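You operate a simulated robot arm through the tools that you are given. There is no shell and no other tool.

You are at the controls of a simulated robot arm. One attempt, no reset.

Task
Swap the green divider in the deep crate for the orange one.
Fine: same slot; the old one into a free gap of the divider rack; lid off to the table, then back on.

Only the result counts: the job must be done as asked and must still hold three seconds after the hand-in. Knocking over, shifting, dropping, spilling or breaking anything else fails it. A push-on lid holds only when it is set on centred and level and pressed home; a screw cap is set on level and turned clockwise until tight.

Robot
A 7-joint arm with a two-finger parallel gripper, fixed in place. Base frame: the origin is at the foot of the arm, x ahead of it, y to its left, z up; the work surface is at about z = 0.74. Units: m, rad, N and s.
Its first joint turns from -2.897 to 2.897 rad. Payload 4.4 kg.
Tool frame: the origin (TCP) lies between the finger pads and is the grasp point; the fingertips stand 0.023 m ahead of it; z points along the fingers, y is the line along which they close. Largest opening 0.094 m; finger width 0.038, thickness 0.01; the body of the gripper, 0.054 by 0.096 m, starts 0.039 m behind the TCP.
Orientation is that of the tool frame in the base frame, as a unit quaternion [x, y, z, w]. With the fingers straight down and closing along the base's y, the tool's x points along the base's -x, its y along +y and its z along -z.

Tools
- The arm moves only by the tool send_rows. Its argument "series" is a list of rows, each a list of 7 numbers: the gripper command, from -1 (shut) to 1 (fully open), values between in proportion, then the shift along the tool's x, y, z in cm, then the turn, a rotation vector about the tool's x, y, z in rad. In form: [[grip, x, y, z, rx, ry, rz], ...]. A call has 1 to 20 rows; each row shifts and turns the commanded pose from where the row before left it, along the tool's axes as they then stand. Rows are played at 5 a second. More than 0.05 m and 0.15 rad between two rows, or a gripper value outside its range, and nothing of the call is played. A pose out of reach is approached as far as the arm can. The call stops where the force on the tool passes 40 N (or 10 N more than at its start, if that is more) or the arm is blocked; 0.2 s more then pass. Each finger travels about 0.072 m/s and halts on what it meets, pressing with about 38 N; the grip force reading is that of the motor and also rises with nothing between the fingers. The clock runs only during rows and for 0.2 s after the last one: add rows that do not move to give the fingers time. The reply holds the time, the measured pose of the TCP, the force on the tool along the base axes, the opening and the grip force, in the units named above and with some noise, with the torque about the TCP (base axes, N m) and any sound that the robot's microphone picked up.
- Cameras (640 x 400 px; columns grow to the right, rows downward): "scene" is fixed at [0.2202, 0.6515, 1.588]; the picture's right is [-0.46, -0.89, 0.00], its down [-0.55, 0.29, -0.78] and it looks along [0.70, -0.36, -0.62] (base axes); focal length 311 px, centre (320, 200). "wrist" rides on the gripper at [0.086, 0.016, -0.074] in the tool frame; the picture's right is [-0.18, 0.98, 0.00], its down [-0.58, -0.11, -0.81] and it looks along [-0.79, -0.15, 0.59] (tool axes); focal length 243 px, centre (320, 200). There is no depth. A picture from a camera that has moved, and an enlarged one, comes with that camera's place and axes in the base frame and with its lens.
- camera(camera): a new picture of that camera. It takes no simulated time.
- enlarge(camera, box): a new picture of the part [left, top, right, bottom] of that camera's present view, enlarged. It takes no simulated time.
- hand_in(): hands the job in; it is judged then, once.

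Nothing tells you positions but the pictures and the camera data. Unless the task says otherwise, let go and move clear before handing in.

The tools are called as name(argument=value, ...) on one line, values as JSON. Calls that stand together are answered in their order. send_rows: Moves the arm, as the interface text tells. Its arguments: {"type":"object","properties":{"series":{"type":"array","items":{"type":"array","items":{"type":"number"}}}},"required":["series"]} The other tools are called the same way: camera (camera) takes a picture; enlarge (camera, box) takes an enlarged picture of a part of a camera's view; hand_in () hands the job in.

At the start:

```text
time: 0.0
tool_pos: [0.7345, -0.0123, 1.2917]
orientation: [0.001, 1.0, 0.001, 0.0]
contact_force: [-0.2, -0.3, -0.2]
torque: [0.0, 0.02, 0.0]
width: 0.0941
grip_force: 0.0
```

scene: 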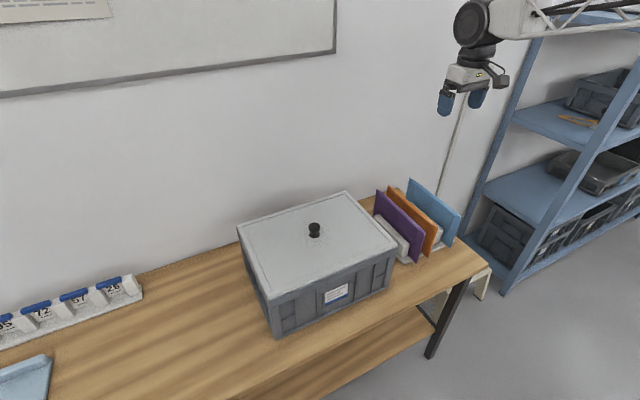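
wrist: 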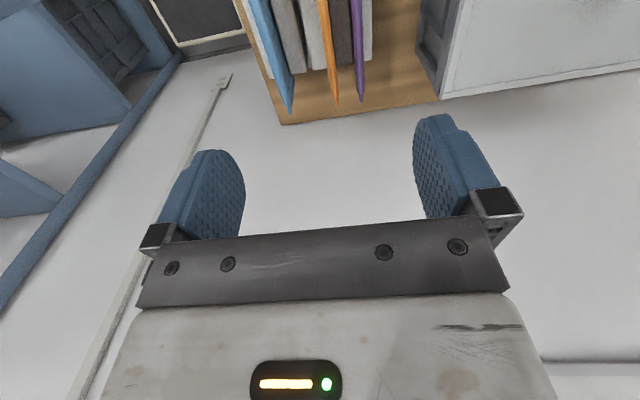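

I see a grey lidded crate in the middle of the table with a black knob, and a divider rack to its right with purple, orange and blue dividers. I'll look closer before moving.

enlarge(camera="scene", box=[220, 170, 420, 350])

enlarge(camera="scene", box=[350, 160, 490, 280])

enlarge(camera="wrist", box=[220, 0, 480, 140])

```text
2.22 times, centred on (320, 260) of scene
camera zoom: at [0.2202, 0.6515, 1.588], right [-0.46, -0.89, 0.0], down [-0.55, 0.29, -0.78], along [0.7, -0.36, -0.62], focal length 692 px, centre (320, 67)
```

zoom: 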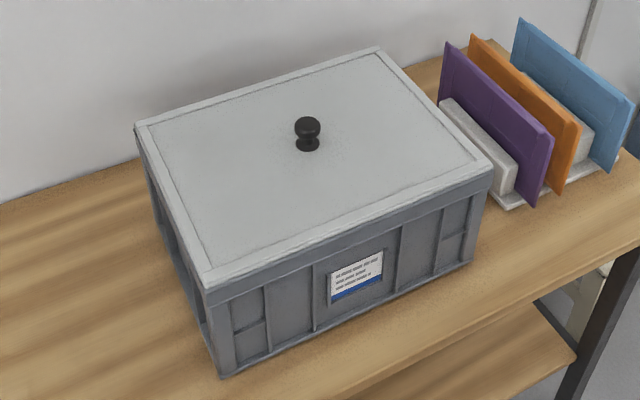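

```text
3.33 times, centred on (420, 220) of scene
camera zoom: at [0.2202, 0.6515, 1.588], right [-0.46, -0.89, 0.0], down [-0.55, 0.29, -0.78], along [0.7, -0.36, -0.62], focal length 1037 px, centre (-13, 133)
```

zoom: 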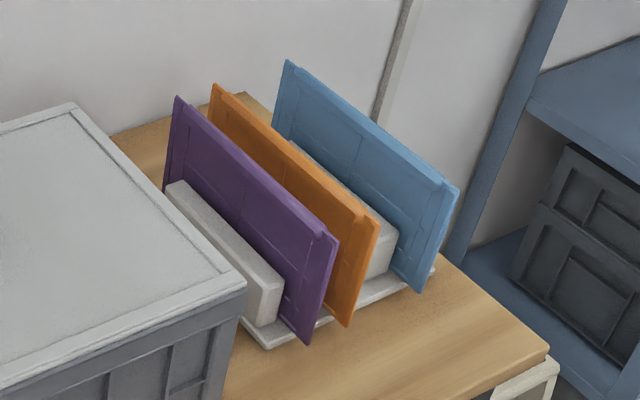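

```text
2.46 times, centred on (350, 70) of wrist
camera zoom: at [0.6491, 0.0035, 1.3673], right [0.18, 0.98, 0.0], down [0.58, -0.11, 0.81], along [0.79, -0.15, -0.59], focal length 597 px, centre (246, 520)
```

zoom: 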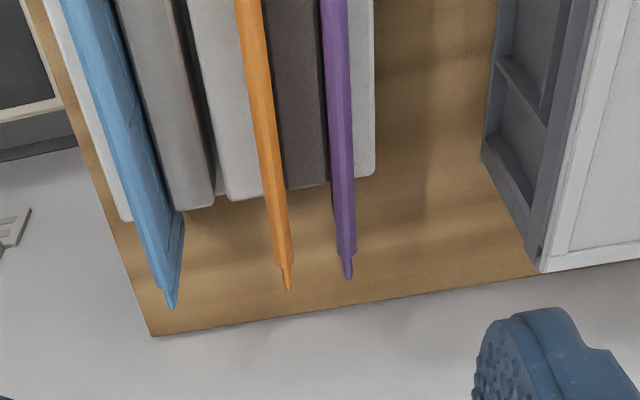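

The crate (lid roughly x 0.67–0.955, y 0.17–0.56, top near z 0.94) has its knob near (0.81, 0.365), and the rack sits at about y -0.18 to 0.06. I'll move the gripper to where the wrist camera can see the knob and the lid better.

send_rows(series=[[1, 1.845, 3.42, 0.9, 0, 0, 0], [1, 1.845, 3.42, 0.9, 0, 0, 0], [1, 1.845, 3.42, 0.9, 0, 0, 0], [1, 1.845, 3.42, 0.9, 0, 0, 0], [1, 1.845, 3.42, 0.9, 0, 0, 0], [1, 1.845, 3.42, 0.9, 0, 0, 0], [1, 1.845, 3.42, 0.9, 0, 0, 0], [1, 1.845, 3.42, 0.9, 0, 0, 0], [1, 1.845, 3.42, 0.9, 0, 0, 0], [1, 1.845, 3.42, 0.9, 0, 0, 0], [1, 0, 0, 0, 0, 0, 0], [1, 0, 0, 0, 0, 0, 0]])

camera(camera="wrist")

camera(camera="scene")

```text
time: 2.6
tool_pos: [0.553, 0.3309, 1.2016]
orientation: [0.001, 1.0, 0.0, 0.001]
contact_force: [0.9, -1.4, 0.1]
torque: [0.0, 0.02, 0.01]
width: 0.0938
grip_force: 0.0
```

```text
taken
camera wrist: at [0.4656, 0.3463, 1.2766], right [0.18, 0.98, 0.0], down [0.58, -0.11, 0.81], along [0.79, -0.15, -0.59], focal length 243 px, centre (320, 200)
```

wrist: 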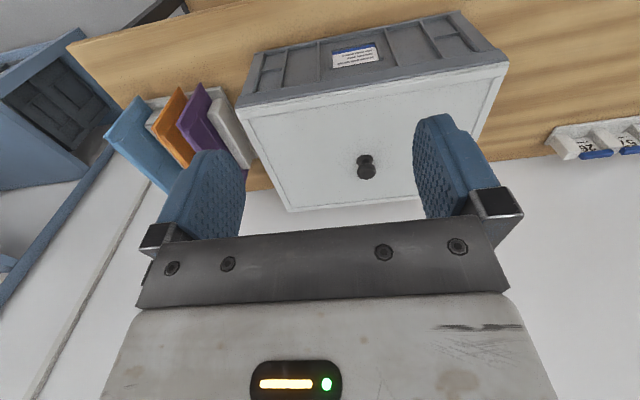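

```text
taken
```

scene: 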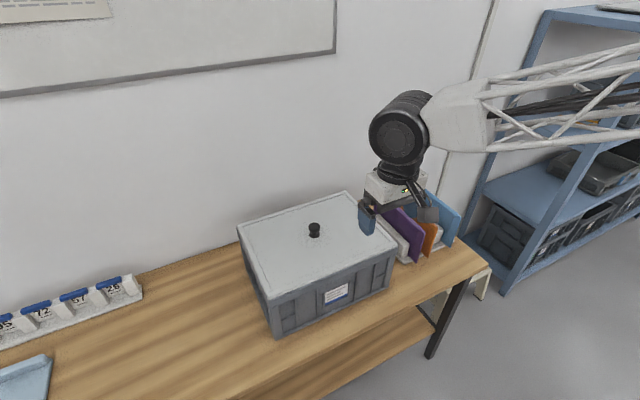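

The knob is clearly visible in both views. I'll enlarge both pictures to refine its position and see the table's front edge.

enlarge(camera="wrist", box=[230, 0, 530, 220])

enlarge(camera="wrist", box=[330, 130, 400, 200])

enlarge(camera="scene", box=[290, 210, 340, 245])

enlarge(camera="scene", box=[0, 220, 330, 400])

```text
1.82 times, centred on (380, 110) of wrist
camera zoom: at [0.4656, 0.3463, 1.2766], right [0.18, 0.98, 0.0], down [0.58, -0.11, 0.81], along [0.79, -0.15, -0.59], focal length 441 px, centre (211, 364)
```

zoom: 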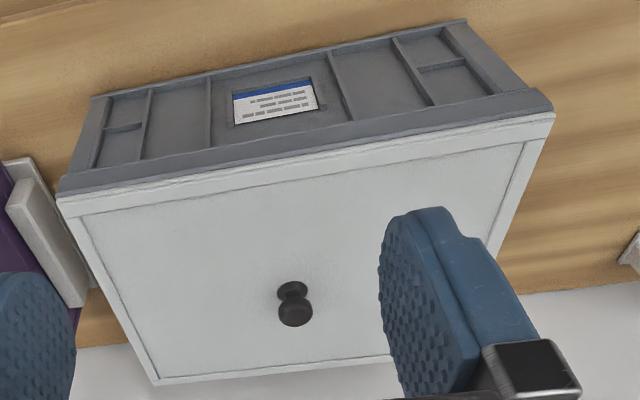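

```text
5.71 times, centred on (365, 165) of wrist
camera zoom: at [0.4656, 0.3463, 1.2766], right [0.18, 0.98, 0.0], down [0.58, -0.11, 0.81], along [0.79, -0.15, -0.59], focal length 1386 px, centre (63, 400)
```

zoom: 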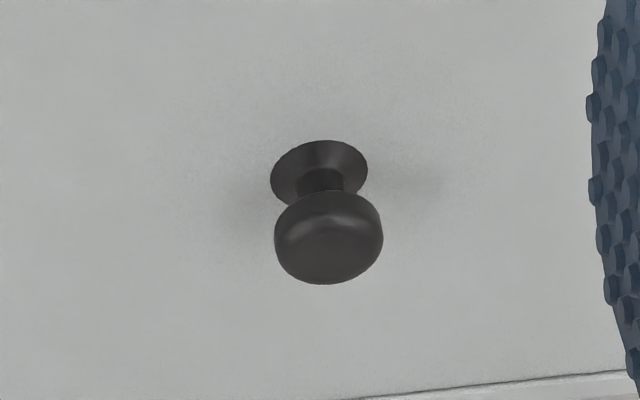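

```text
11.43 times, centred on (315, 228) of scene
camera zoom: at [0.2202, 0.6515, 1.588], right [-0.46, -0.89, 0.0], down [-0.55, 0.29, -0.78], along [0.7, -0.36, -0.62], focal length 3557 px, centre (377, -114)
```

zoom: 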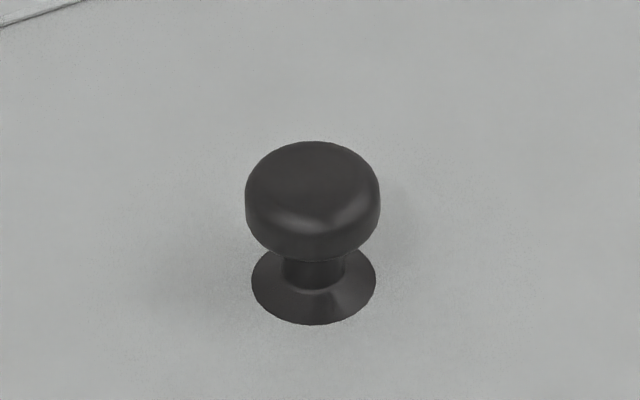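

```text
1.94 times, centred on (165, 310) of scene
camera zoom: at [0.2202, 0.6515, 1.588], right [-0.46, -0.89, 0.0], down [-0.55, 0.29, -0.78], along [0.7, -0.36, -0.62], focal length 604 px, centre (621, -13)
```

zoom: 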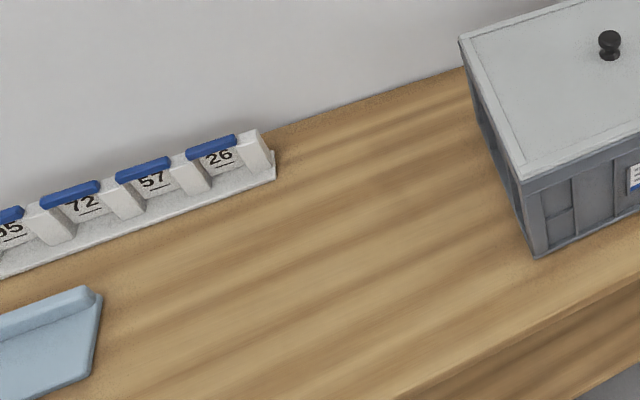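

I place the knob at about (0.80, 0.37) with the lid top around z 0.95. Next I'll move above it and check alignment.

send_rows(series=[[1, -3.09, 0.49, 1.6, 0, 0, 0], [1, -3.09, 0.49, 1.6, 0, 0, 0], [1, -3.09, 0.49, 1.6, 0, 0, 0], [1, -3.09, 0.49, 1.6, 0, 0, 0], [1, -3.09, 0.49, 1.6, 0, 0, 0], [1, -3.09, 0.49, 1.6, 0, 0, 0], [1, -3.09, 0.49, 1.6, 0, 0, 0], [1, -3.09, 0.49, 1.6, 0, 0, 0], [1, 0, 0, 0, 0, 0, 0], [1, 0, 0, 0, 0, 0, 0]])

camera(camera="wrist")

enlarge(camera="scene", box=[240, 140, 400, 240])

```text
time: 4.8
tool_pos: [0.7986, 0.3687, 1.0708]
orientation: [0.0, 1.0, 0.001, 0.0]
contact_force: [-0.2, 0.4, 0.7]
torque: [0.03, 0.04, -0.02]
width: 0.094
grip_force: 0.1
```

```text
taken
camera wrist: at [0.7115, 0.3839, 1.1461], right [0.18, 0.98, 0.0], down [0.58, -0.11, 0.81], along [0.79, -0.15, -0.59], focal length 243 px, centre (320, 200)
```

wrist: 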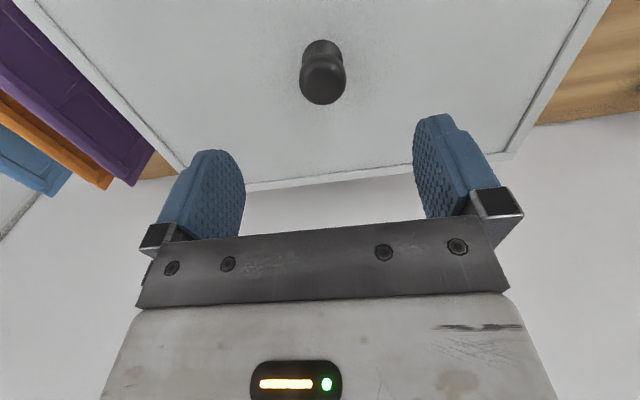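

```text
4.00 times, centred on (320, 190) of scene
camera zoom: at [0.2202, 0.6515, 1.588], right [-0.46, -0.89, 0.0], down [-0.55, 0.29, -0.78], along [0.7, -0.36, -0.62], focal length 1245 px, centre (320, 240)
```

zoom: 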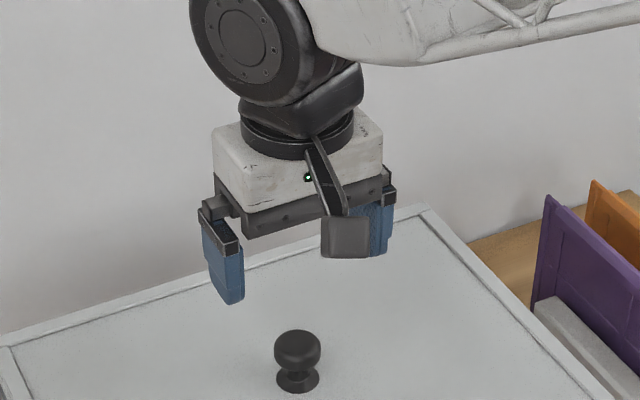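

Knob is between the fingers in the view. I'll enlarge to refine its position from this closer view.

enlarge(camera="wrist", box=[280, 20, 370, 120])

```text
4.00 times, centred on (325, 70) of wrist
camera zoom: at [0.7115, 0.3839, 1.1461], right [0.18, 0.98, 0.0], down [0.58, -0.11, 0.81], along [0.79, -0.15, -0.59], focal length 970 px, centre (300, 720)
```

zoom: 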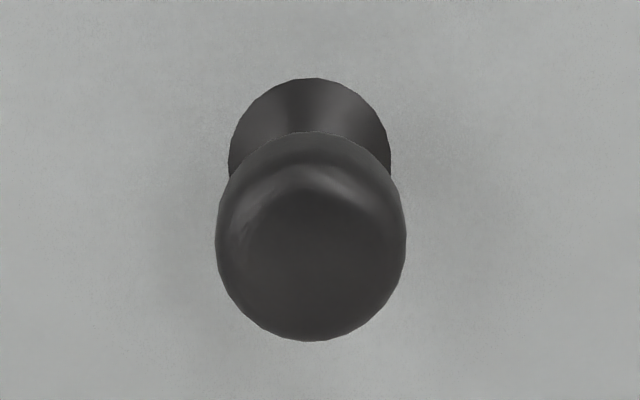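

From two wrist views, the knob is at (0.796, 0.370) with the lid top at z ≈ 0.951. I'll descend to TCP z ≈ 0.981 and close on the knob cap.

send_rows(series=[[1, 0.26, 0.18, 2.0, 0, 0, 0], [1, 0, 0, 2.0, 0, 0, 0], [1, 0, 0, 2.0, 0, 0, 0], [1, 0, 0, 1.5, 0, 0, 0], [1, 0, 0, 1.0, 0, 0, 0], [1, 0, 0, 0.5, 0, 0, 0], [1, 0, 0, 0, 0, 0, 0], [1, 0, 0, 0, 0, 0, 0]])

camera(camera="wrist")

enlarge(camera="scene", box=[250, 160, 390, 260])

```text
time: 6.6
tool_pos: [0.7959, 0.3707, 0.9826]
orientation: [0.0, 1.0, 0.0, 0.0]
contact_force: [-0.1, 0.0, 0.1]
torque: [0.0, 0.01, -0.01]
width: 0.094
grip_force: 0.0
```

```text
taken
camera wrist: at [0.7098, 0.3874, 1.0583], right [0.18, 0.98, 0.0], down [0.58, -0.11, 0.81], along [0.79, -0.15, -0.59], focal length 243 px, centre (320, 200)
```

wrist: 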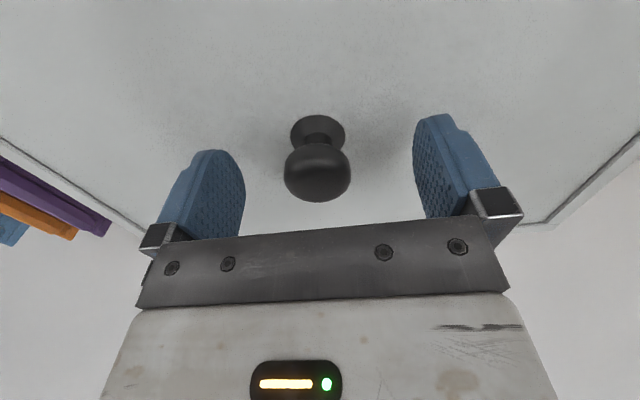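

```text
4.00 times, centred on (320, 210) of scene
camera zoom: at [0.2202, 0.6515, 1.588], right [-0.46, -0.89, 0.0], down [-0.55, 0.29, -0.78], along [0.7, -0.36, -0.62], focal length 1245 px, centre (320, 160)
```

zoom: 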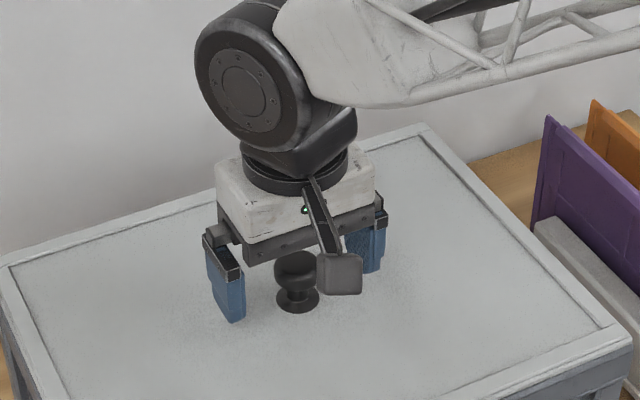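

The knob sits centred between the fingers. I'll lower 4 mm more and close on it.

send_rows(series=[[1, 0, 0, 0.4, 0, 0, 0], [-1, 0, 0, 0, 0, 0, 0], [-1, 0, 0, 0, 0, 0, 0], [-1, 0, 0, 0, 0, 0, 0], [-1, 0, 0, 0, 0, 0, 0]])

camera(camera="wrist")

```text
time: 7.8
tool_pos: [0.7956, 0.3708, 0.9787]
orientation: [-0.001, 1.0, 0.0, 0.0]
contact_force: [1.0, -2.1, -0.4]
torque: [0.2, -0.06, -0.02]
width: 0.0335
grip_force: 37.8
```

```text
taken
camera wrist: at [0.7095, 0.3866, 1.0546], right [0.18, 0.98, 0.0], down [0.58, -0.11, 0.81], along [0.79, -0.15, -0.59], focal length 243 px, centre (320, 200)
```

wrist: 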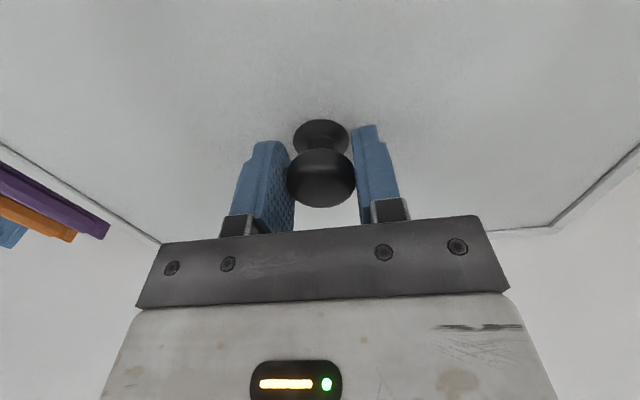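

Gripped at 33.5 mm width. Now I'll lift the lid slowly and see how it comes off.

send_rows(series=[[-1, 0, 0, -0.3, 0, 0, 0], [-1, 0, 0, -0.3, 0, 0, 0], [-1, 0, 0, -0.4, 0, 0, 0], [-1, 0, 0, -0.5, 0, 0, 0], [-1, 0, 0, -0.5, 0, 0, 0], [-1, 0, 0, 0, 0, 0, 0]])

camera(camera="scene")

```text
time: 9.2
tool_pos: [0.7965, 0.3712, 1.0013]
orientation: [0.001, 1.0, 0.0, 0.001]
contact_force: [0.0, -0.1, -3.6]
torque: [0.0, 0.04, 0.0]
width: 0.0336
grip_force: 38.1
```

```text
taken
```

scene: 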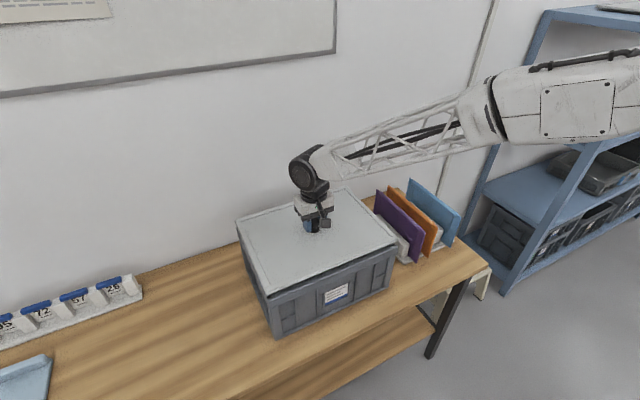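

The lid is free (about 0.37 kg). The table's front edge is near x 0.58, so I'll take the lid to the clear area left of the crate and turn it 90° so it rests well within the table. First I raise and move it left.

send_rows(series=[[-1, 0, 0, -2.0, 0, 0, 0], [-1, 0, 0, -2.0, 0, 0, 0], [-1, 0, 0, -2.0, 0, 0, 0], [-1, 0, 0, -2.0, 0, 0, 0], [-1, 1.215, 3.44, 0, 0, 0, 0], [-1, 1.215, 3.44, 0, 0, 0, 0], [-1, 1.215, 3.44, 0, 0, 0, 0], [-1, 1.215, 3.44, 0, 0, 0, 0], [-1, 1.215, 3.44, 0, 0, 0, 0], [-1, 1.215, 3.44, 0, 0, 0, 0], [-1, 1.215, 3.44, 0, 0, 0, 0], [-1, 1.215, 3.44, 0, 0, 0, 0], [-1, 1.215, 3.44, 0, 0, 0, 0], [-1, 1.215, 3.44, 0, 0, 0, 0], [-1, 0, 0, 0, 0, 0, 0], [-1, 0, 0, 0, 0, 0, 0]])

camera(camera="scene")

camera(camera="wrist")

```text
time: 12.6
tool_pos: [0.6715, 0.7155, 1.0819]
orientation: [0.0, 1.0, 0.0, -0.001]
contact_force: [0.5, -0.6, -4.4]
torque: [-0.01, 0.03, -0.01]
width: 0.0331
grip_force: 38.5
```

```text
taken
```

scene: 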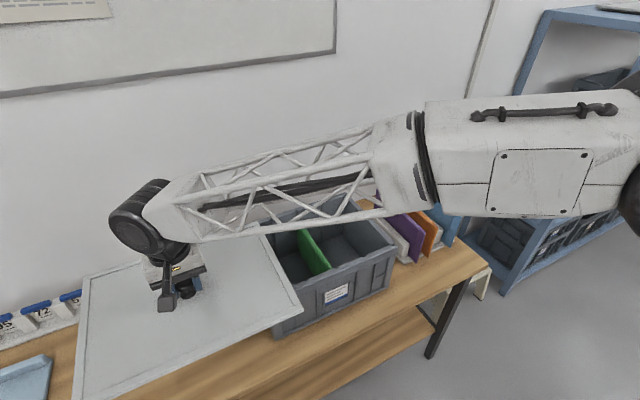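

```text
taken
camera wrist: at [0.5855, 0.7306, 1.1566], right [0.18, 0.98, 0.0], down [0.58, -0.11, 0.81], along [0.79, -0.15, -0.59], focal length 243 px, centre (320, 200)
```

wrist: 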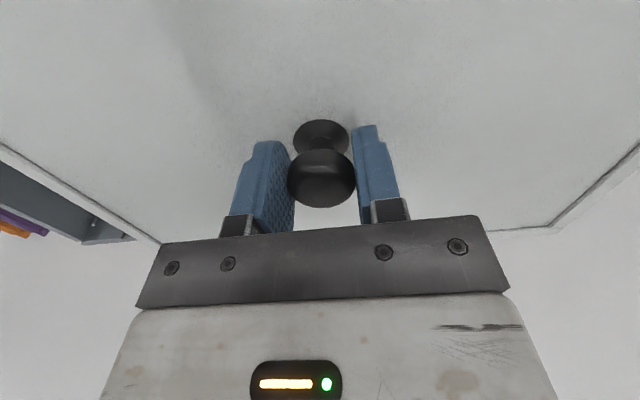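

The crate is open and a green divider is visible inside. I'll now turn the lid 90° in the air.

send_rows(series=[[-1, 0, 0, 0, 0, 0, -0.1428], [-1, 0, 0, 0, 0, 0, -0.1428], [-1, 0, 0, 0, 0, 0, -0.1428], [-1, 0, 0, 0, 0, 0, -0.1428], [-1, 0, 0, 0, 0, 0, -0.1428], [-1, 0, 0, 0, 0, 0, -0.1428], [-1, 0, 0, 0, 0, 0, -0.1428], [-1, 0, 0, 0, 0, 0, -0.1428], [-1, 0, 0, 0, 0, 0, -0.1428], [-1, 0, 0, 0, 0, 0, -0.1428], [-1, 0, 0, 0, 0, 0, -0.1428], [-1, 0, 0, 0, 0, 0, 0], [-1, 0, 0, 0, 0, 0, 0]])

camera(camera="scene")

camera(camera="wrist")

```text
time: 15.4
tool_pos: [0.6725, 0.7152, 1.0794]
orientation: [0.707, -0.707, 0.001, 0.0]
contact_force: [-0.3, 0.5, -2.5]
torque: [-0.04, -0.04, -0.03]
width: 0.0334
grip_force: 38.1
```

```text
taken
```

scene: 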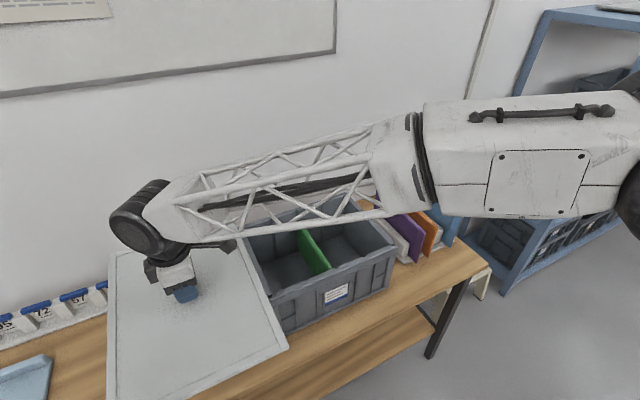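

```text
taken
camera wrist: at [0.6571, 0.6279, 1.1548], right [-0.98, 0.18, 0.0], down [0.11, 0.58, 0.81], along [0.15, 0.79, -0.59], focal length 243 px, centre (320, 200)
```

wrist: 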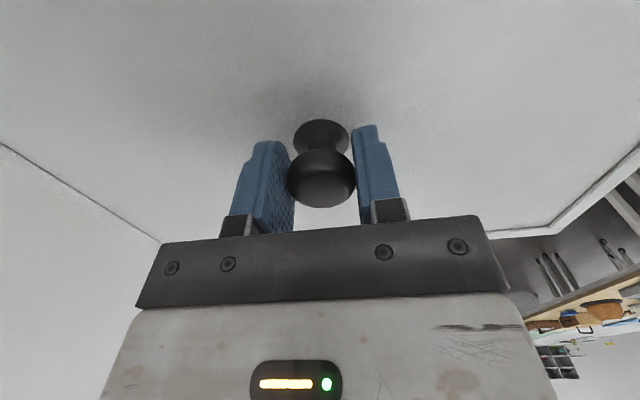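

Lid is turned with its long side along x. I'll lower partway and check the clearance between arm, lid and crate.

send_rows(series=[[-1, 0, 0, 3.0, 0, 0, 0], [-1, 0, 0, 3.0, 0, 0, 0], [-1, 0, 0, 3.0, 0, 0, 0], [-1, 0, 0, 3.0, 0, 0, 0], [-1, 0, 0, 3.0, 0, 0, 0], [-1, 0, 0, 0, 0, 0, 0], [-1, 0, 0, 0, 0, 0, 0]])

camera(camera="scene")

camera(camera="wrist")

```text
time: 17.0
tool_pos: [0.6763, 0.7165, 0.9304]
orientation: [0.707, -0.707, 0.0, 0.0]
contact_force: [-0.3, 0.1, -2.8]
torque: [-0.03, 0.02, 0.03]
width: 0.0333
grip_force: 37.8
```

```text
taken
```

scene: 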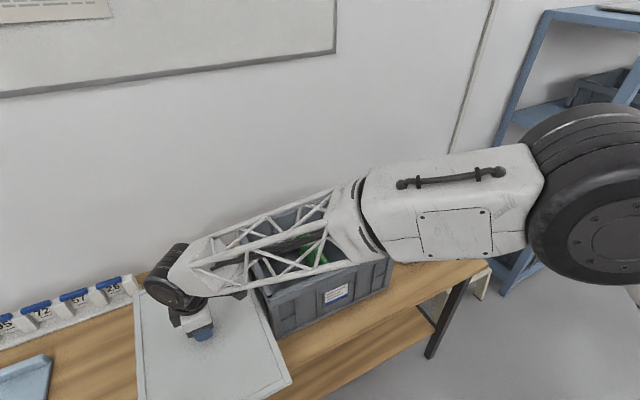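

```text
taken
camera wrist: at [0.6588, 0.6295, 1.005], right [-0.98, 0.18, 0.0], down [0.11, 0.58, 0.81], along [0.15, 0.79, -0.59], focal length 243 px, centre (320, 200)
```

wrist: 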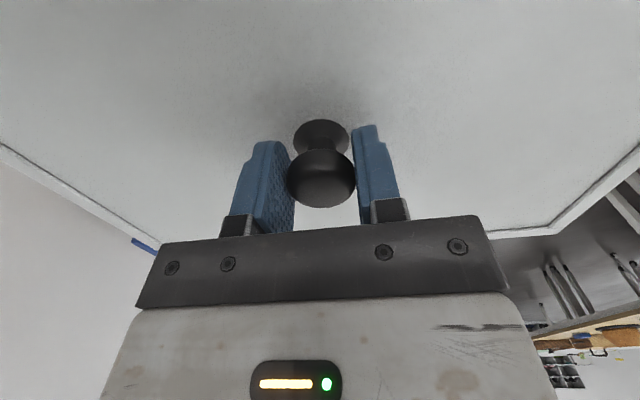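

Let me zoom in on the lid/crate gap and the forearm clearance.

enlarge(camera="scene", box=[120, 200, 400, 400])

```text
2.00 times, centred on (260, 300) of scene
camera zoom: at [0.2202, 0.6515, 1.588], right [-0.46, -0.89, 0.0], down [-0.55, 0.29, -0.78], along [0.7, -0.36, -0.62], focal length 622 px, centre (440, 0)
```

zoom: 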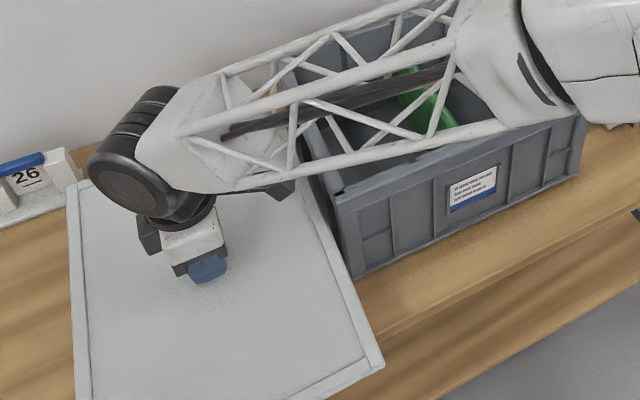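

Clearances look fine: lid edge at y≈0.58, crate at y≈0.557, and the forearm rises away. I'll continue lowering.

send_rows(series=[[-1, 0, 0, 3.0, 0, 0, 0], [-1, 0, 0, 3.0, 0, 0, 0], [-1, 0, 0, 3.0, 0, 0, 0], [-1, 0, 0, 2.0, 0, 0, 0], [-1, 0, 0, 0, 0, 0, 0], [-1, 0, 0, 0, 0, 0, 0]])

camera(camera="scene")

```text
time: 18.4
tool_pos: [0.6746, 0.7151, 0.821]
orientation: [-0.707, 0.707, -0.001, 0.0]
contact_force: [-0.1, 0.4, -2.2]
torque: [-0.04, 0.0, 0.02]
width: 0.0331
grip_force: 37.6
```

```text
taken
```

scene: 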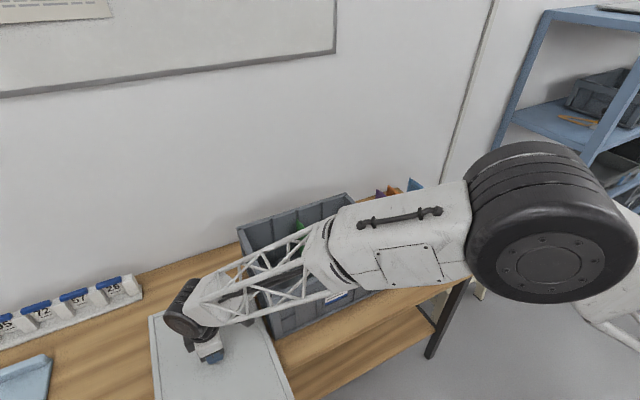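

Still airborne. I'll lower in small steps until it touches the table.

send_rows(series=[[-1, 0, 0, 0.5, 0, 0, 0], [-1, 0, 0, 0.5, 0, 0, 0], [-1, 0, 0, 0.5, 0, 0, 0], [-1, 0, 0, 0, 0, 0, 0]])

enlarge(camera="scene", box=[130, 240, 400, 400])

```text
time: 19.4
tool_pos: [0.6751, 0.7155, 0.8058]
orientation: [-0.707, 0.708, 0.001, 0.0]
contact_force: [-0.9, -0.4, -2.3]
torque: [0.0, -0.04, -0.04]
width: 0.0336
grip_force: 38.1
```

```text
2.37 times, centred on (265, 320) of scene
camera zoom: at [0.2202, 0.6515, 1.588], right [-0.46, -0.89, 0.0], down [-0.55, 0.29, -0.78], along [0.7, -0.36, -0.62], focal length 738 px, centre (450, -84)
```

zoom: 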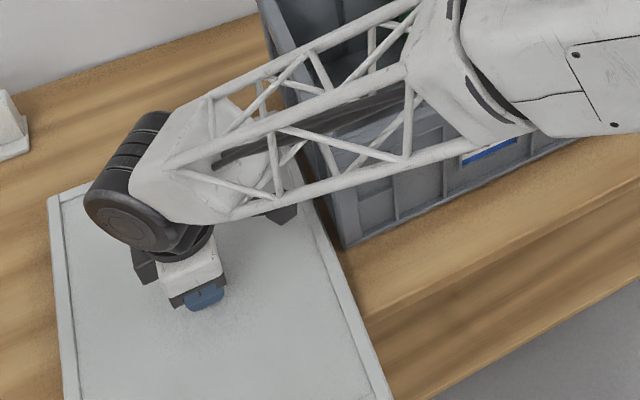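

send_rows(series=[[-1, 0, 0, 0.3, 0, 0, 0], [-1, 0, 0, 0.3, 0, 0, 0], [-1, 0, 0, 0.3, 0, 0, 0], [-1, 0, 0, 0, 0, 0, 0]])

```text
time: 20.4
tool_pos: [0.675, 0.7149, 0.7967]
orientation: [0.707, -0.707, 0.0, 0.0]
contact_force: [0.1, 0.2, -2.5]
torque: [-0.04, 0.04, 0.0]
width: 0.0335
grip_force: 37.9
```

Still no contact; I'll keep lowering in small steps.

send_rows(series=[[-1, 0, 0, 0.3, 0, 0, 0], [-1, 0, 0, 0.3, 0, 0, 0], [-1, 0, 0, 0, 0, 0, 0]])

```text
time: 21.2
tool_pos: [0.6732, 0.7154, 0.7894]
orientation: [0.707, -0.707, 0.0, 0.0]
contact_force: [-0.6, -0.2, -3.4]
torque: [-0.04, 0.0, 0.01]
width: 0.0335
grip_force: 37.7
```

send_rows(series=[[-1, 0, 0, 0.3, 0, 0, 0], [-1, 0, 0, 0.3, 0, 0, 0], [-1, 0, 0, 0, 0, 0, 0]])

```text
time: 22.0
tool_pos: [0.6754, 0.7158, 0.7867]
orientation: [-0.707, 0.707, 0.001, 0.001]
contact_force: [-1.8, -5.4, 28.8]
torque: [0.07, 0.24, 0.03]
width: 0.0336
grip_force: 38.0
```

Contact with the table at TCP z ≈ 0.787. I'll ease the pressure and open the fingers.

send_rows(series=[[-1, 0, 0, -0.2, 0, 0, 0], [-1, 0, 0, 0, 0, 0, 0]])

```text
time: 22.6
tool_pos: [0.6749, 0.7147, 0.7867]
orientation: [0.708, -0.707, 0.0, 0.0]
contact_force: [3.2, 4.8, 13.1]
torque: [0.84, -0.11, -0.09]
width: 0.0335
grip_force: 37.2
```

send_rows(series=[[-1, 0, 0, -0.1, 0, 0, 0], [-1, 0, 0, 0, 0, 0, 0]])

```text
time: 23.2
tool_pos: [0.6736, 0.7138, 0.7863]
orientation: [0.707, -0.707, 0.0, 0.001]
contact_force: [0.0, 2.4, 3.1]
torque: [0.23, -0.21, 0.01]
width: 0.0335
grip_force: 37.8
```

send_rows(series=[[0.5, 0, 0, 0, 0, 0, 0], [0.5, 0, 0, 0, 0, 0, 0], [0.5, 0, 0, 0, 0, 0, 0], [0.5, 0, 0, -1.0, 0, 0, 0], [0.5, 0, 0, -3.0, 0, 0, 0], [0.5, 0, 0, -3.0, 0, 0, 0], [0.5, 0, 0, -3.0, 0, 0, 0], [0.5, 0, 0, 0, 0, 0, 0]])

camera(camera="scene")

camera(camera="wrist")

```text
time: 25.0
tool_pos: [0.6744, 0.7146, 0.8876]
orientation: [-0.707, 0.707, 0.001, 0.0]
contact_force: [0.6, -0.5, 0.3]
torque: [0.02, 0.0, 0.02]
width: 0.0705
grip_force: 0.1
```

```text
taken
```

scene: 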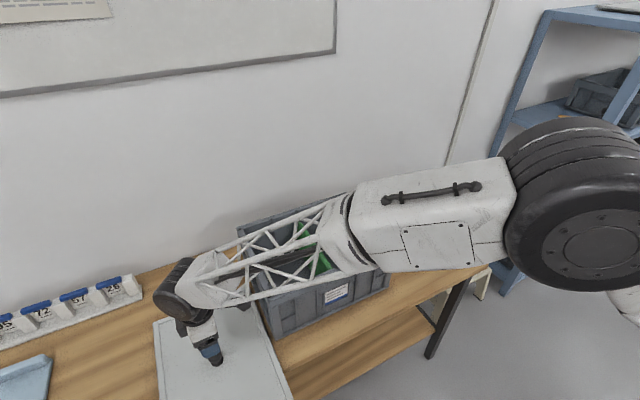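

```text
taken
camera wrist: at [0.6575, 0.6275, 0.9632], right [-0.98, 0.18, 0.0], down [0.11, 0.58, 0.81], along [0.15, 0.79, -0.59], focal length 243 px, centre (320, 200)
```

wrist: 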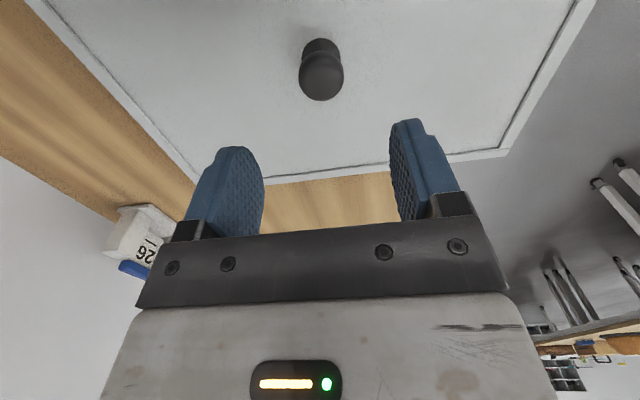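

The lid rests stably on the table. I'll rise and turn the gripper back to its original yaw.

send_rows(series=[[1, 0, 0, -4.0, 0, 0, 0], [1, 0, 0, -4.0, 0, 0, 0], [1, 0, 0, -4.0, 0, 0, 0], [1, 0, 0, -4.0, 0, 0, 0], [1, 0, 0, -4.0, 0, 0, 0], [1, 0, 0, -4.0, 0, 0, 0], [1, 0, 0, -4.0, 0, 0, 0], [1, 0, 0, -4.0, 0, 0, 0.1428], [1, 0, 0, 0, 0, 0, 0.1428], [1, 0, 0, 0, 0, 0, 0.1428], [1, 0, 0, 0, 0, 0, 0.1428], [1, 0, 0, 0, 0, 0, 0.1428], [1, 0, 0, 0, 0, 0, 0.1428], [1, 0, 0, 0, 0, 0, 0.1428], [1, 0, 0, 0, 0, 0, 0.1428], [1, 0, 0, 0, 0, 0, 0.1428], [1, 0, 0, 0, 0, 0, 0.1428], [1, 0, 0, 0, 0, 0, 0.1428], [1, 0, 0, 0, 0, 0, 0]])

```text
time: 29.0
tool_pos: [0.6752, 0.7149, 1.2079]
orientation: [0.001, 1.0, -0.001, -0.001]
contact_force: [-0.6, -0.5, 0.0]
torque: [0.01, 0.0, -0.01]
width: 0.0935
grip_force: 0.1
```

send_rows(series=[[1, 0.94, -4.44, -0.5, 0, 0, 0], [1, 0.94, -4.44, -0.5, 0, 0, 0], [1, 0.94, -4.44, -0.5, 0, 0, 0], [1, 0.94, -4.44, -0.5, 0, 0, 0], [1, 0.94, -4.44, -0.5, 0, 0, 0], [1, 0.94, -4.44, -0.5, 0, 0, 0], [1, 0.94, -4.44, -0.5, 0, 0, 0], [1, 0.94, -4.44, -0.5, 0, 0, 0], [1, 0, 0, 0, 0, 0, 0], [1, 0, 0, 0, 0, 0, 0]])

camera(camera="scene")

camera(camera="wrist")

```text
time: 31.2
tool_pos: [0.5985, 0.3594, 1.2477]
orientation: [0.0, 1.0, 0.0, 0.0]
contact_force: [0.0, -0.8, 0.2]
torque: [0.02, 0.0, -0.03]
width: 0.0943
grip_force: 0.0
```

```text
taken
```

scene: 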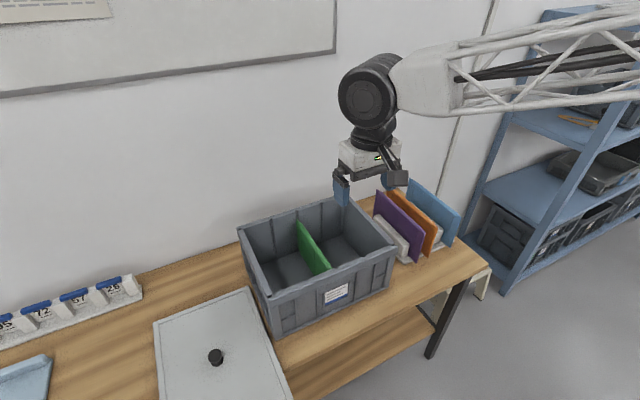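

```text
taken
camera wrist: at [0.5114, 0.375, 1.3229], right [0.18, 0.98, 0.0], down [0.58, -0.11, 0.81], along [0.79, -0.15, -0.59], focal length 243 px, centre (320, 200)
```

wrist: 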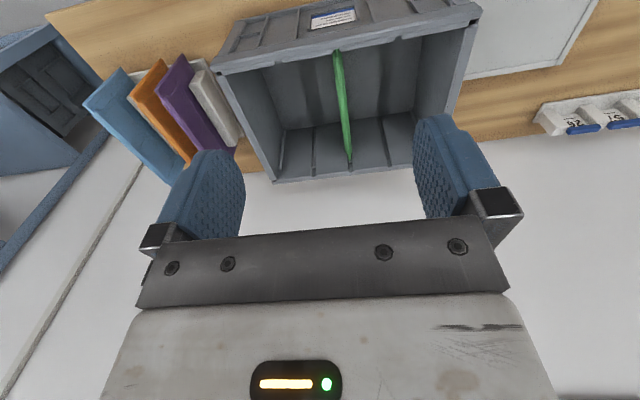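

The crate holds a single green divider standing in one of several slots. I'll zoom into the crate interior and the rack.

enlarge(camera="wrist", box=[200, 0, 500, 190])

enlarge(camera="scene", box=[230, 180, 400, 340])

enlarge(camera="wrist", box=[70, 40, 250, 180])

enlarge(camera="scene", box=[360, 170, 480, 275])

```text
2.11 times, centred on (350, 95) of wrist
camera zoom: at [0.5114, 0.375, 1.3229], right [0.18, 0.98, 0.0], down [0.58, -0.11, 0.81], along [0.79, -0.15, -0.59], focal length 511 px, centre (257, 421)
```

zoom: 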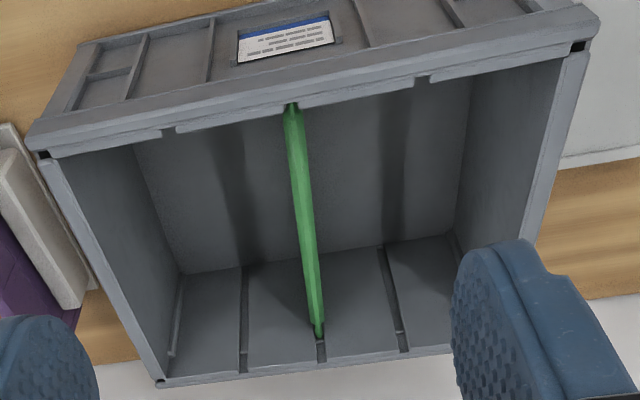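

```text
2.50 times, centred on (315, 260) of scene
camera zoom: at [0.2202, 0.6515, 1.588], right [-0.46, -0.89, 0.0], down [-0.55, 0.29, -0.78], along [0.7, -0.36, -0.62], focal length 778 px, centre (332, 50)
```

zoom: 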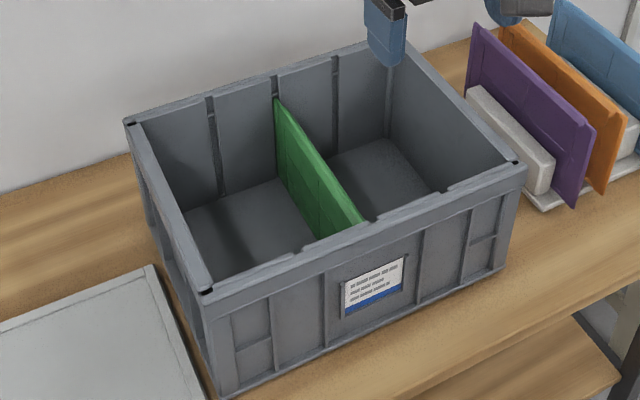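

```text
2.86 times, centred on (160, 110) of wrist
camera zoom: at [0.5114, 0.375, 1.3229], right [0.18, 0.98, 0.0], down [0.58, -0.11, 0.81], along [0.79, -0.15, -0.59], focal length 693 px, centre (777, 457)
```

zoom: 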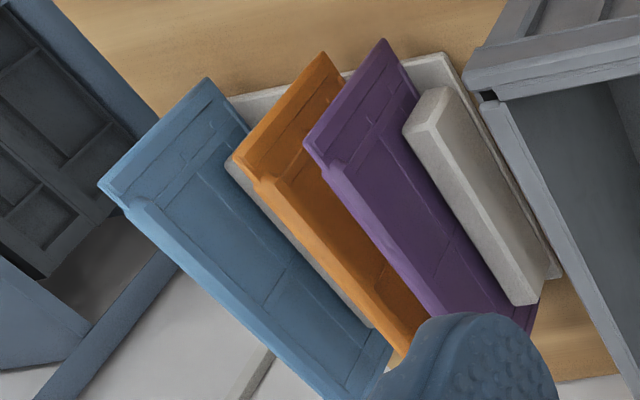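

```text
3.81 times, centred on (420, 222) of scene
camera zoom: at [0.2202, 0.6515, 1.588], right [-0.46, -0.89, 0.0], down [-0.55, 0.29, -0.78], along [0.7, -0.36, -0.62], focal length 1186 px, centre (-61, 114)
```

zoom: 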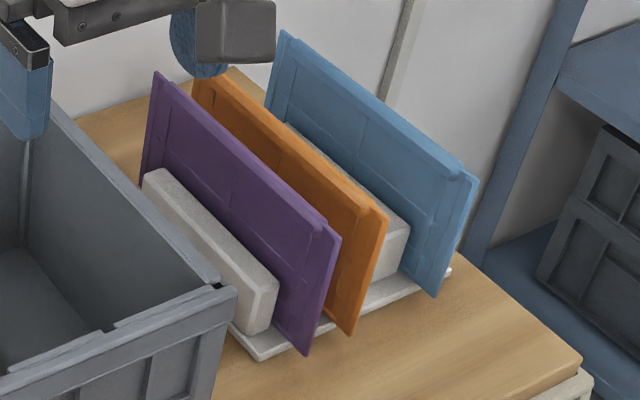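

The green divider stands in the middle slot of three, roughly x 0.68–0.92, y ≈ 0.37, top a bit below the rim. The rack seems to have slots at y ≈ 0.036 (purple), −0.015 (orange), −0.064 (free) and −0.113 (blue). I'll move above the green divider for a close view.

send_rows(series=[[1, -4.0, 0.2, 2.8, 0, 0, 0], [1, -4.0, 0.2, 2.8, 0, 0, 0], [1, -4.0, 0.2, 2.8, 0, 0, 0], [1, -4.0, 0.2, 2.8, 0, 0, 0], [1, -4.0, 0.2, 2.8, 0, 0, 0], [1, 0, 0, 2.0, 0, 0, 0], [1, 0, 0, 0, 0, 0, 0], [1, 0, 0, 0, 0, 0, 0]])

camera(camera="wrist")

enlarge(camera="scene", box=[240, 150, 400, 290])

```text
time: 33.0
tool_pos: [0.8005, 0.3699, 1.0866]
orientation: [0.001, 1.0, 0.0, 0.001]
contact_force: [-0.3, -0.1, 0.0]
torque: [-0.02, -0.02, 0.01]
width: 0.0941
grip_force: 0.2
```

```text
taken
camera wrist: at [0.7138, 0.3852, 1.1625], right [0.18, 0.98, 0.0], down [0.58, -0.11, 0.81], along [0.79, -0.15, -0.59], focal length 243 px, centre (320, 200)
```

wrist: 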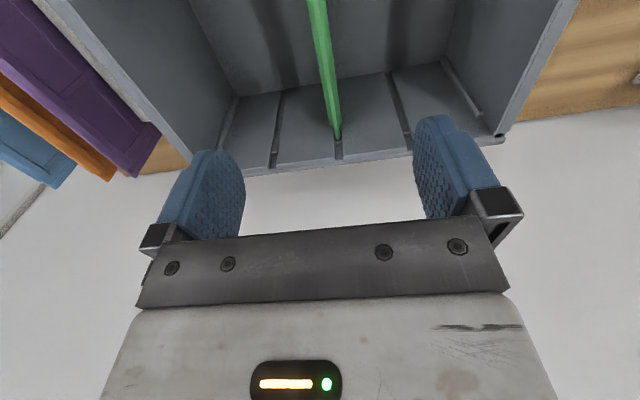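

```text
2.86 times, centred on (320, 220) of scene
camera zoom: at [0.2202, 0.6515, 1.588], right [-0.46, -0.89, 0.0], down [-0.55, 0.29, -0.78], along [0.7, -0.36, -0.62], focal length 889 px, centre (320, 143)
```

zoom: 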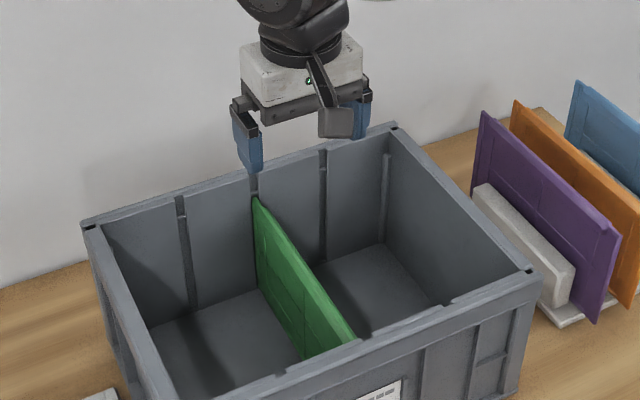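

enlarge(camera="wrist", box=[220, 0, 420, 180])

enlarge(camera="wrist", box=[300, 60, 380, 180])

enlarge(camera="scene", box=[290, 200, 350, 280])

```text
2.22 times, centred on (320, 90) of wrist
camera zoom: at [0.7138, 0.3852, 1.1625], right [0.18, 0.98, 0.0], down [0.58, -0.11, 0.81], along [0.79, -0.15, -0.59], focal length 539 px, centre (320, 444)
```

zoom: 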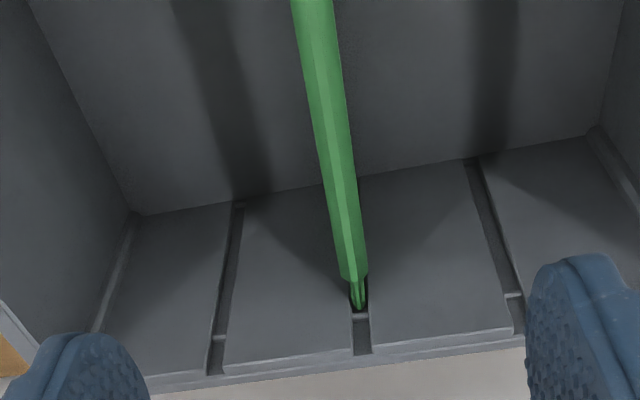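

```text
3.33 times, centred on (340, 120) of wrist
camera zoom: at [0.7138, 0.3852, 1.1625], right [0.18, 0.98, 0.0], down [0.58, -0.11, 0.81], along [0.79, -0.15, -0.59], focal length 809 px, centre (253, 467)
```

zoom: 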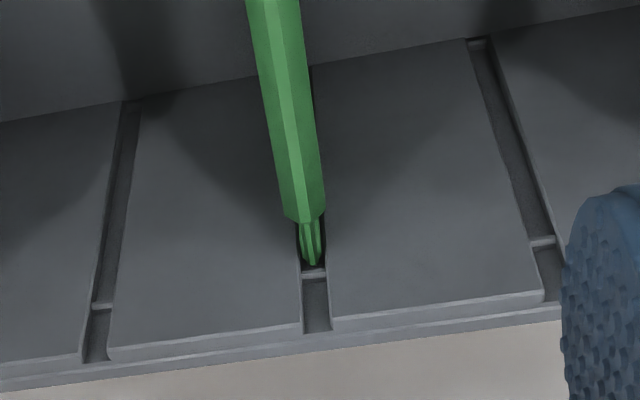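

```text
5.00 times, centred on (320, 240) of scene
camera zoom: at [0.2202, 0.6515, 1.588], right [-0.46, -0.89, 0.0], down [-0.55, 0.29, -0.78], along [0.7, -0.36, -0.62], focal length 1556 px, centre (320, 0)
```

zoom: 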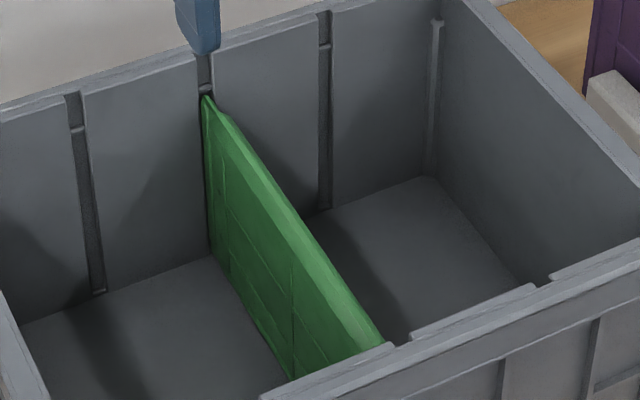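

Green divider is centred at y ≈ 0.3705 and its top is near z ≈ 0.91. I'll descend with open fingers straddling it.

send_rows(series=[[0.3, 0, 0.05, 3.0, 0, 0, 0], [0.3, 0, 0, 3.0, 0, 0, 0], [0.3, 0, 0, 3.0, 0, 0, 0], [0.3, 0, 0, 3.0, 0, 0, 0], [0.3, 0, 0, 2.0, 0, 0, 0], [0.3, 0, 0, 1.5, 0, 0, 0], [0.3, 0, 0, 0, 0, 0, 0], [0.3, 0, 0, 0, 0, 0, 0]])

camera(camera="wrist")

enlarge(camera="scene", box=[250, 170, 390, 290])

```text
time: 34.8
tool_pos: [0.7994, 0.37, 0.9301]
orientation: [0.0, 1.0, 0.001, 0.001]
contact_force: [0.3, 0.0, -0.6]
torque: [-0.03, 0.02, 0.02]
width: 0.0608
grip_force: 0.0
```

```text
taken
camera wrist: at [0.712, 0.3862, 1.0057], right [0.18, 0.98, 0.0], down [0.58, -0.11, 0.81], along [0.79, -0.15, -0.59], focal length 243 px, centre (320, 200)
```

wrist: 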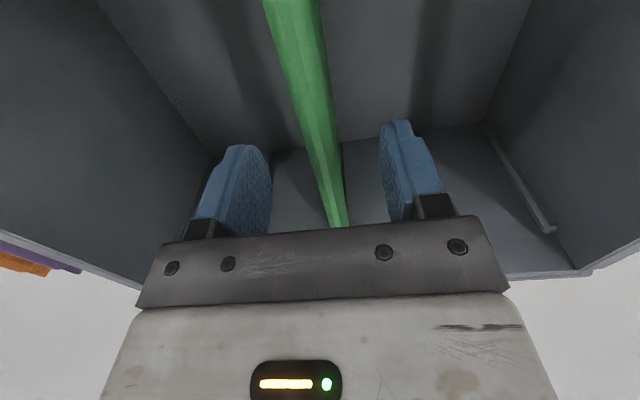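

```text
3.33 times, centred on (320, 230) of scene
camera zoom: at [0.2202, 0.6515, 1.588], right [-0.46, -0.89, 0.0], down [-0.55, 0.29, -0.78], along [0.7, -0.36, -0.62], focal length 1037 px, centre (320, 100)
```

zoom: 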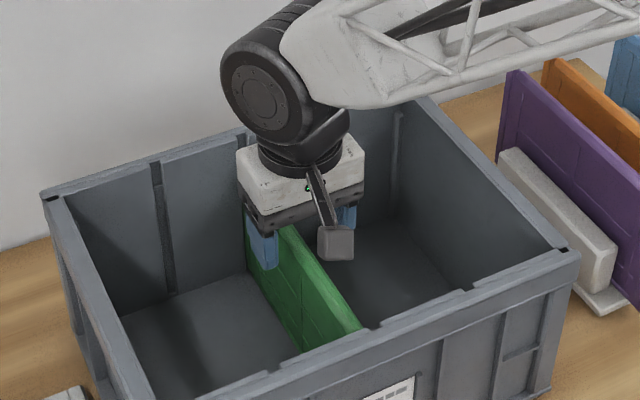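

Fingers straddle the green plate nicely. I'll go down about 3.5 cm more and grip it.

send_rows(series=[[0.3, 0, 0.05, 1.5, 0, 0, 0], [0.3, 0, 0, 1.0, 0, 0, 0], [0.3, 0, 0, 1.0, 0, 0, 0], [0.3, 0, 0, 0, 0, 0, 0]])

camera(camera="wrist")

enlarge(camera="scene", box=[270, 190, 370, 280])

```text
time: 35.8
tool_pos: [0.799, 0.3711, 0.8964]
orientation: [0.0, 1.0, -0.001, 0.0]
contact_force: [0.3, 1.0, 0.1]
torque: [0.01, 0.0, -0.02]
width: 0.0612
grip_force: 0.2
```

```text
taken
camera wrist: at [0.7123, 0.3862, 0.9714], right [0.18, 0.98, 0.0], down [0.58, -0.11, 0.81], along [0.79, -0.15, -0.59], focal length 243 px, centre (320, 200)
```

wrist: 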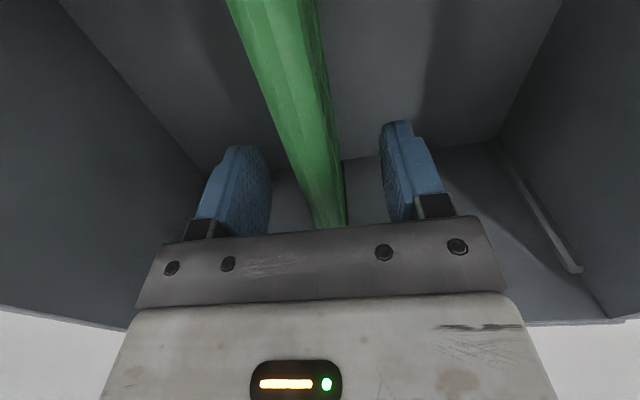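

```text
4.44 times, centred on (320, 235) of scene
camera zoom: at [0.2202, 0.6515, 1.588], right [-0.46, -0.89, 0.0], down [-0.55, 0.29, -0.78], along [0.7, -0.36, -0.62], focal length 1383 px, centre (320, 44)
```

zoom: 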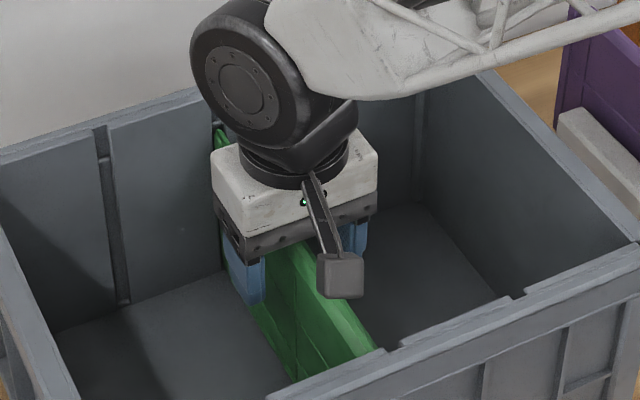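

Close on the green plate.

send_rows(series=[[-1, 0, 0, 0, 0, 0, 0], [-1, 0, 0, 0, 0, 0, 0], [-1, 0, 0, 0, 0, 0, 0], [-1, 0, 0, 0, 0, 0, 0]])

camera(camera="wrist")

```text
time: 36.8
tool_pos: [0.7994, 0.3706, 0.895]
orientation: [0.0, 1.0, 0.0, 0.0]
contact_force: [0.0, 0.3, 0.8]
torque: [-0.02, -0.05, 0.0]
width: 0.0156
grip_force: 38.9
```

```text
taken
camera wrist: at [0.7123, 0.3862, 0.9714], right [0.18, 0.98, 0.0], down [0.58, -0.11, 0.81], along [0.79, -0.15, -0.59], focal length 243 px, centre (320, 200)
```

wrist: 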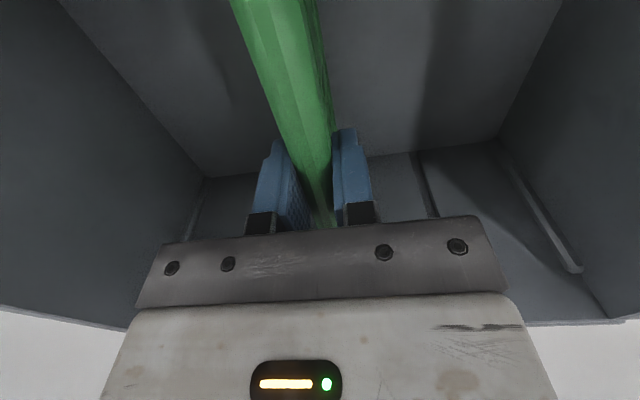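

Gripped at 15.6 mm width; seated pose is TCP (0.7994, 0.3706, 0.895). Now lift straight up, slowly at first.

send_rows(series=[[-1, 0, 0, -0.5, 0, 0, 0], [-1, 0, 0, -0.5, 0, 0, 0], [-1, 0, 0, -1.0, 0, 0, 0], [-1, 0, 0, -1.0, 0, 0, 0], [-1, 0, 0, 0, 0, 0, 0]])

```text
time: 38.0
tool_pos: [0.7995, 0.3711, 0.9271]
orientation: [0.0, 1.0, -0.001, 0.0]
contact_force: [-0.3, -0.1, 0.2]
torque: [0.01, 0.02, 0.01]
width: 0.0156
grip_force: 37.5
```

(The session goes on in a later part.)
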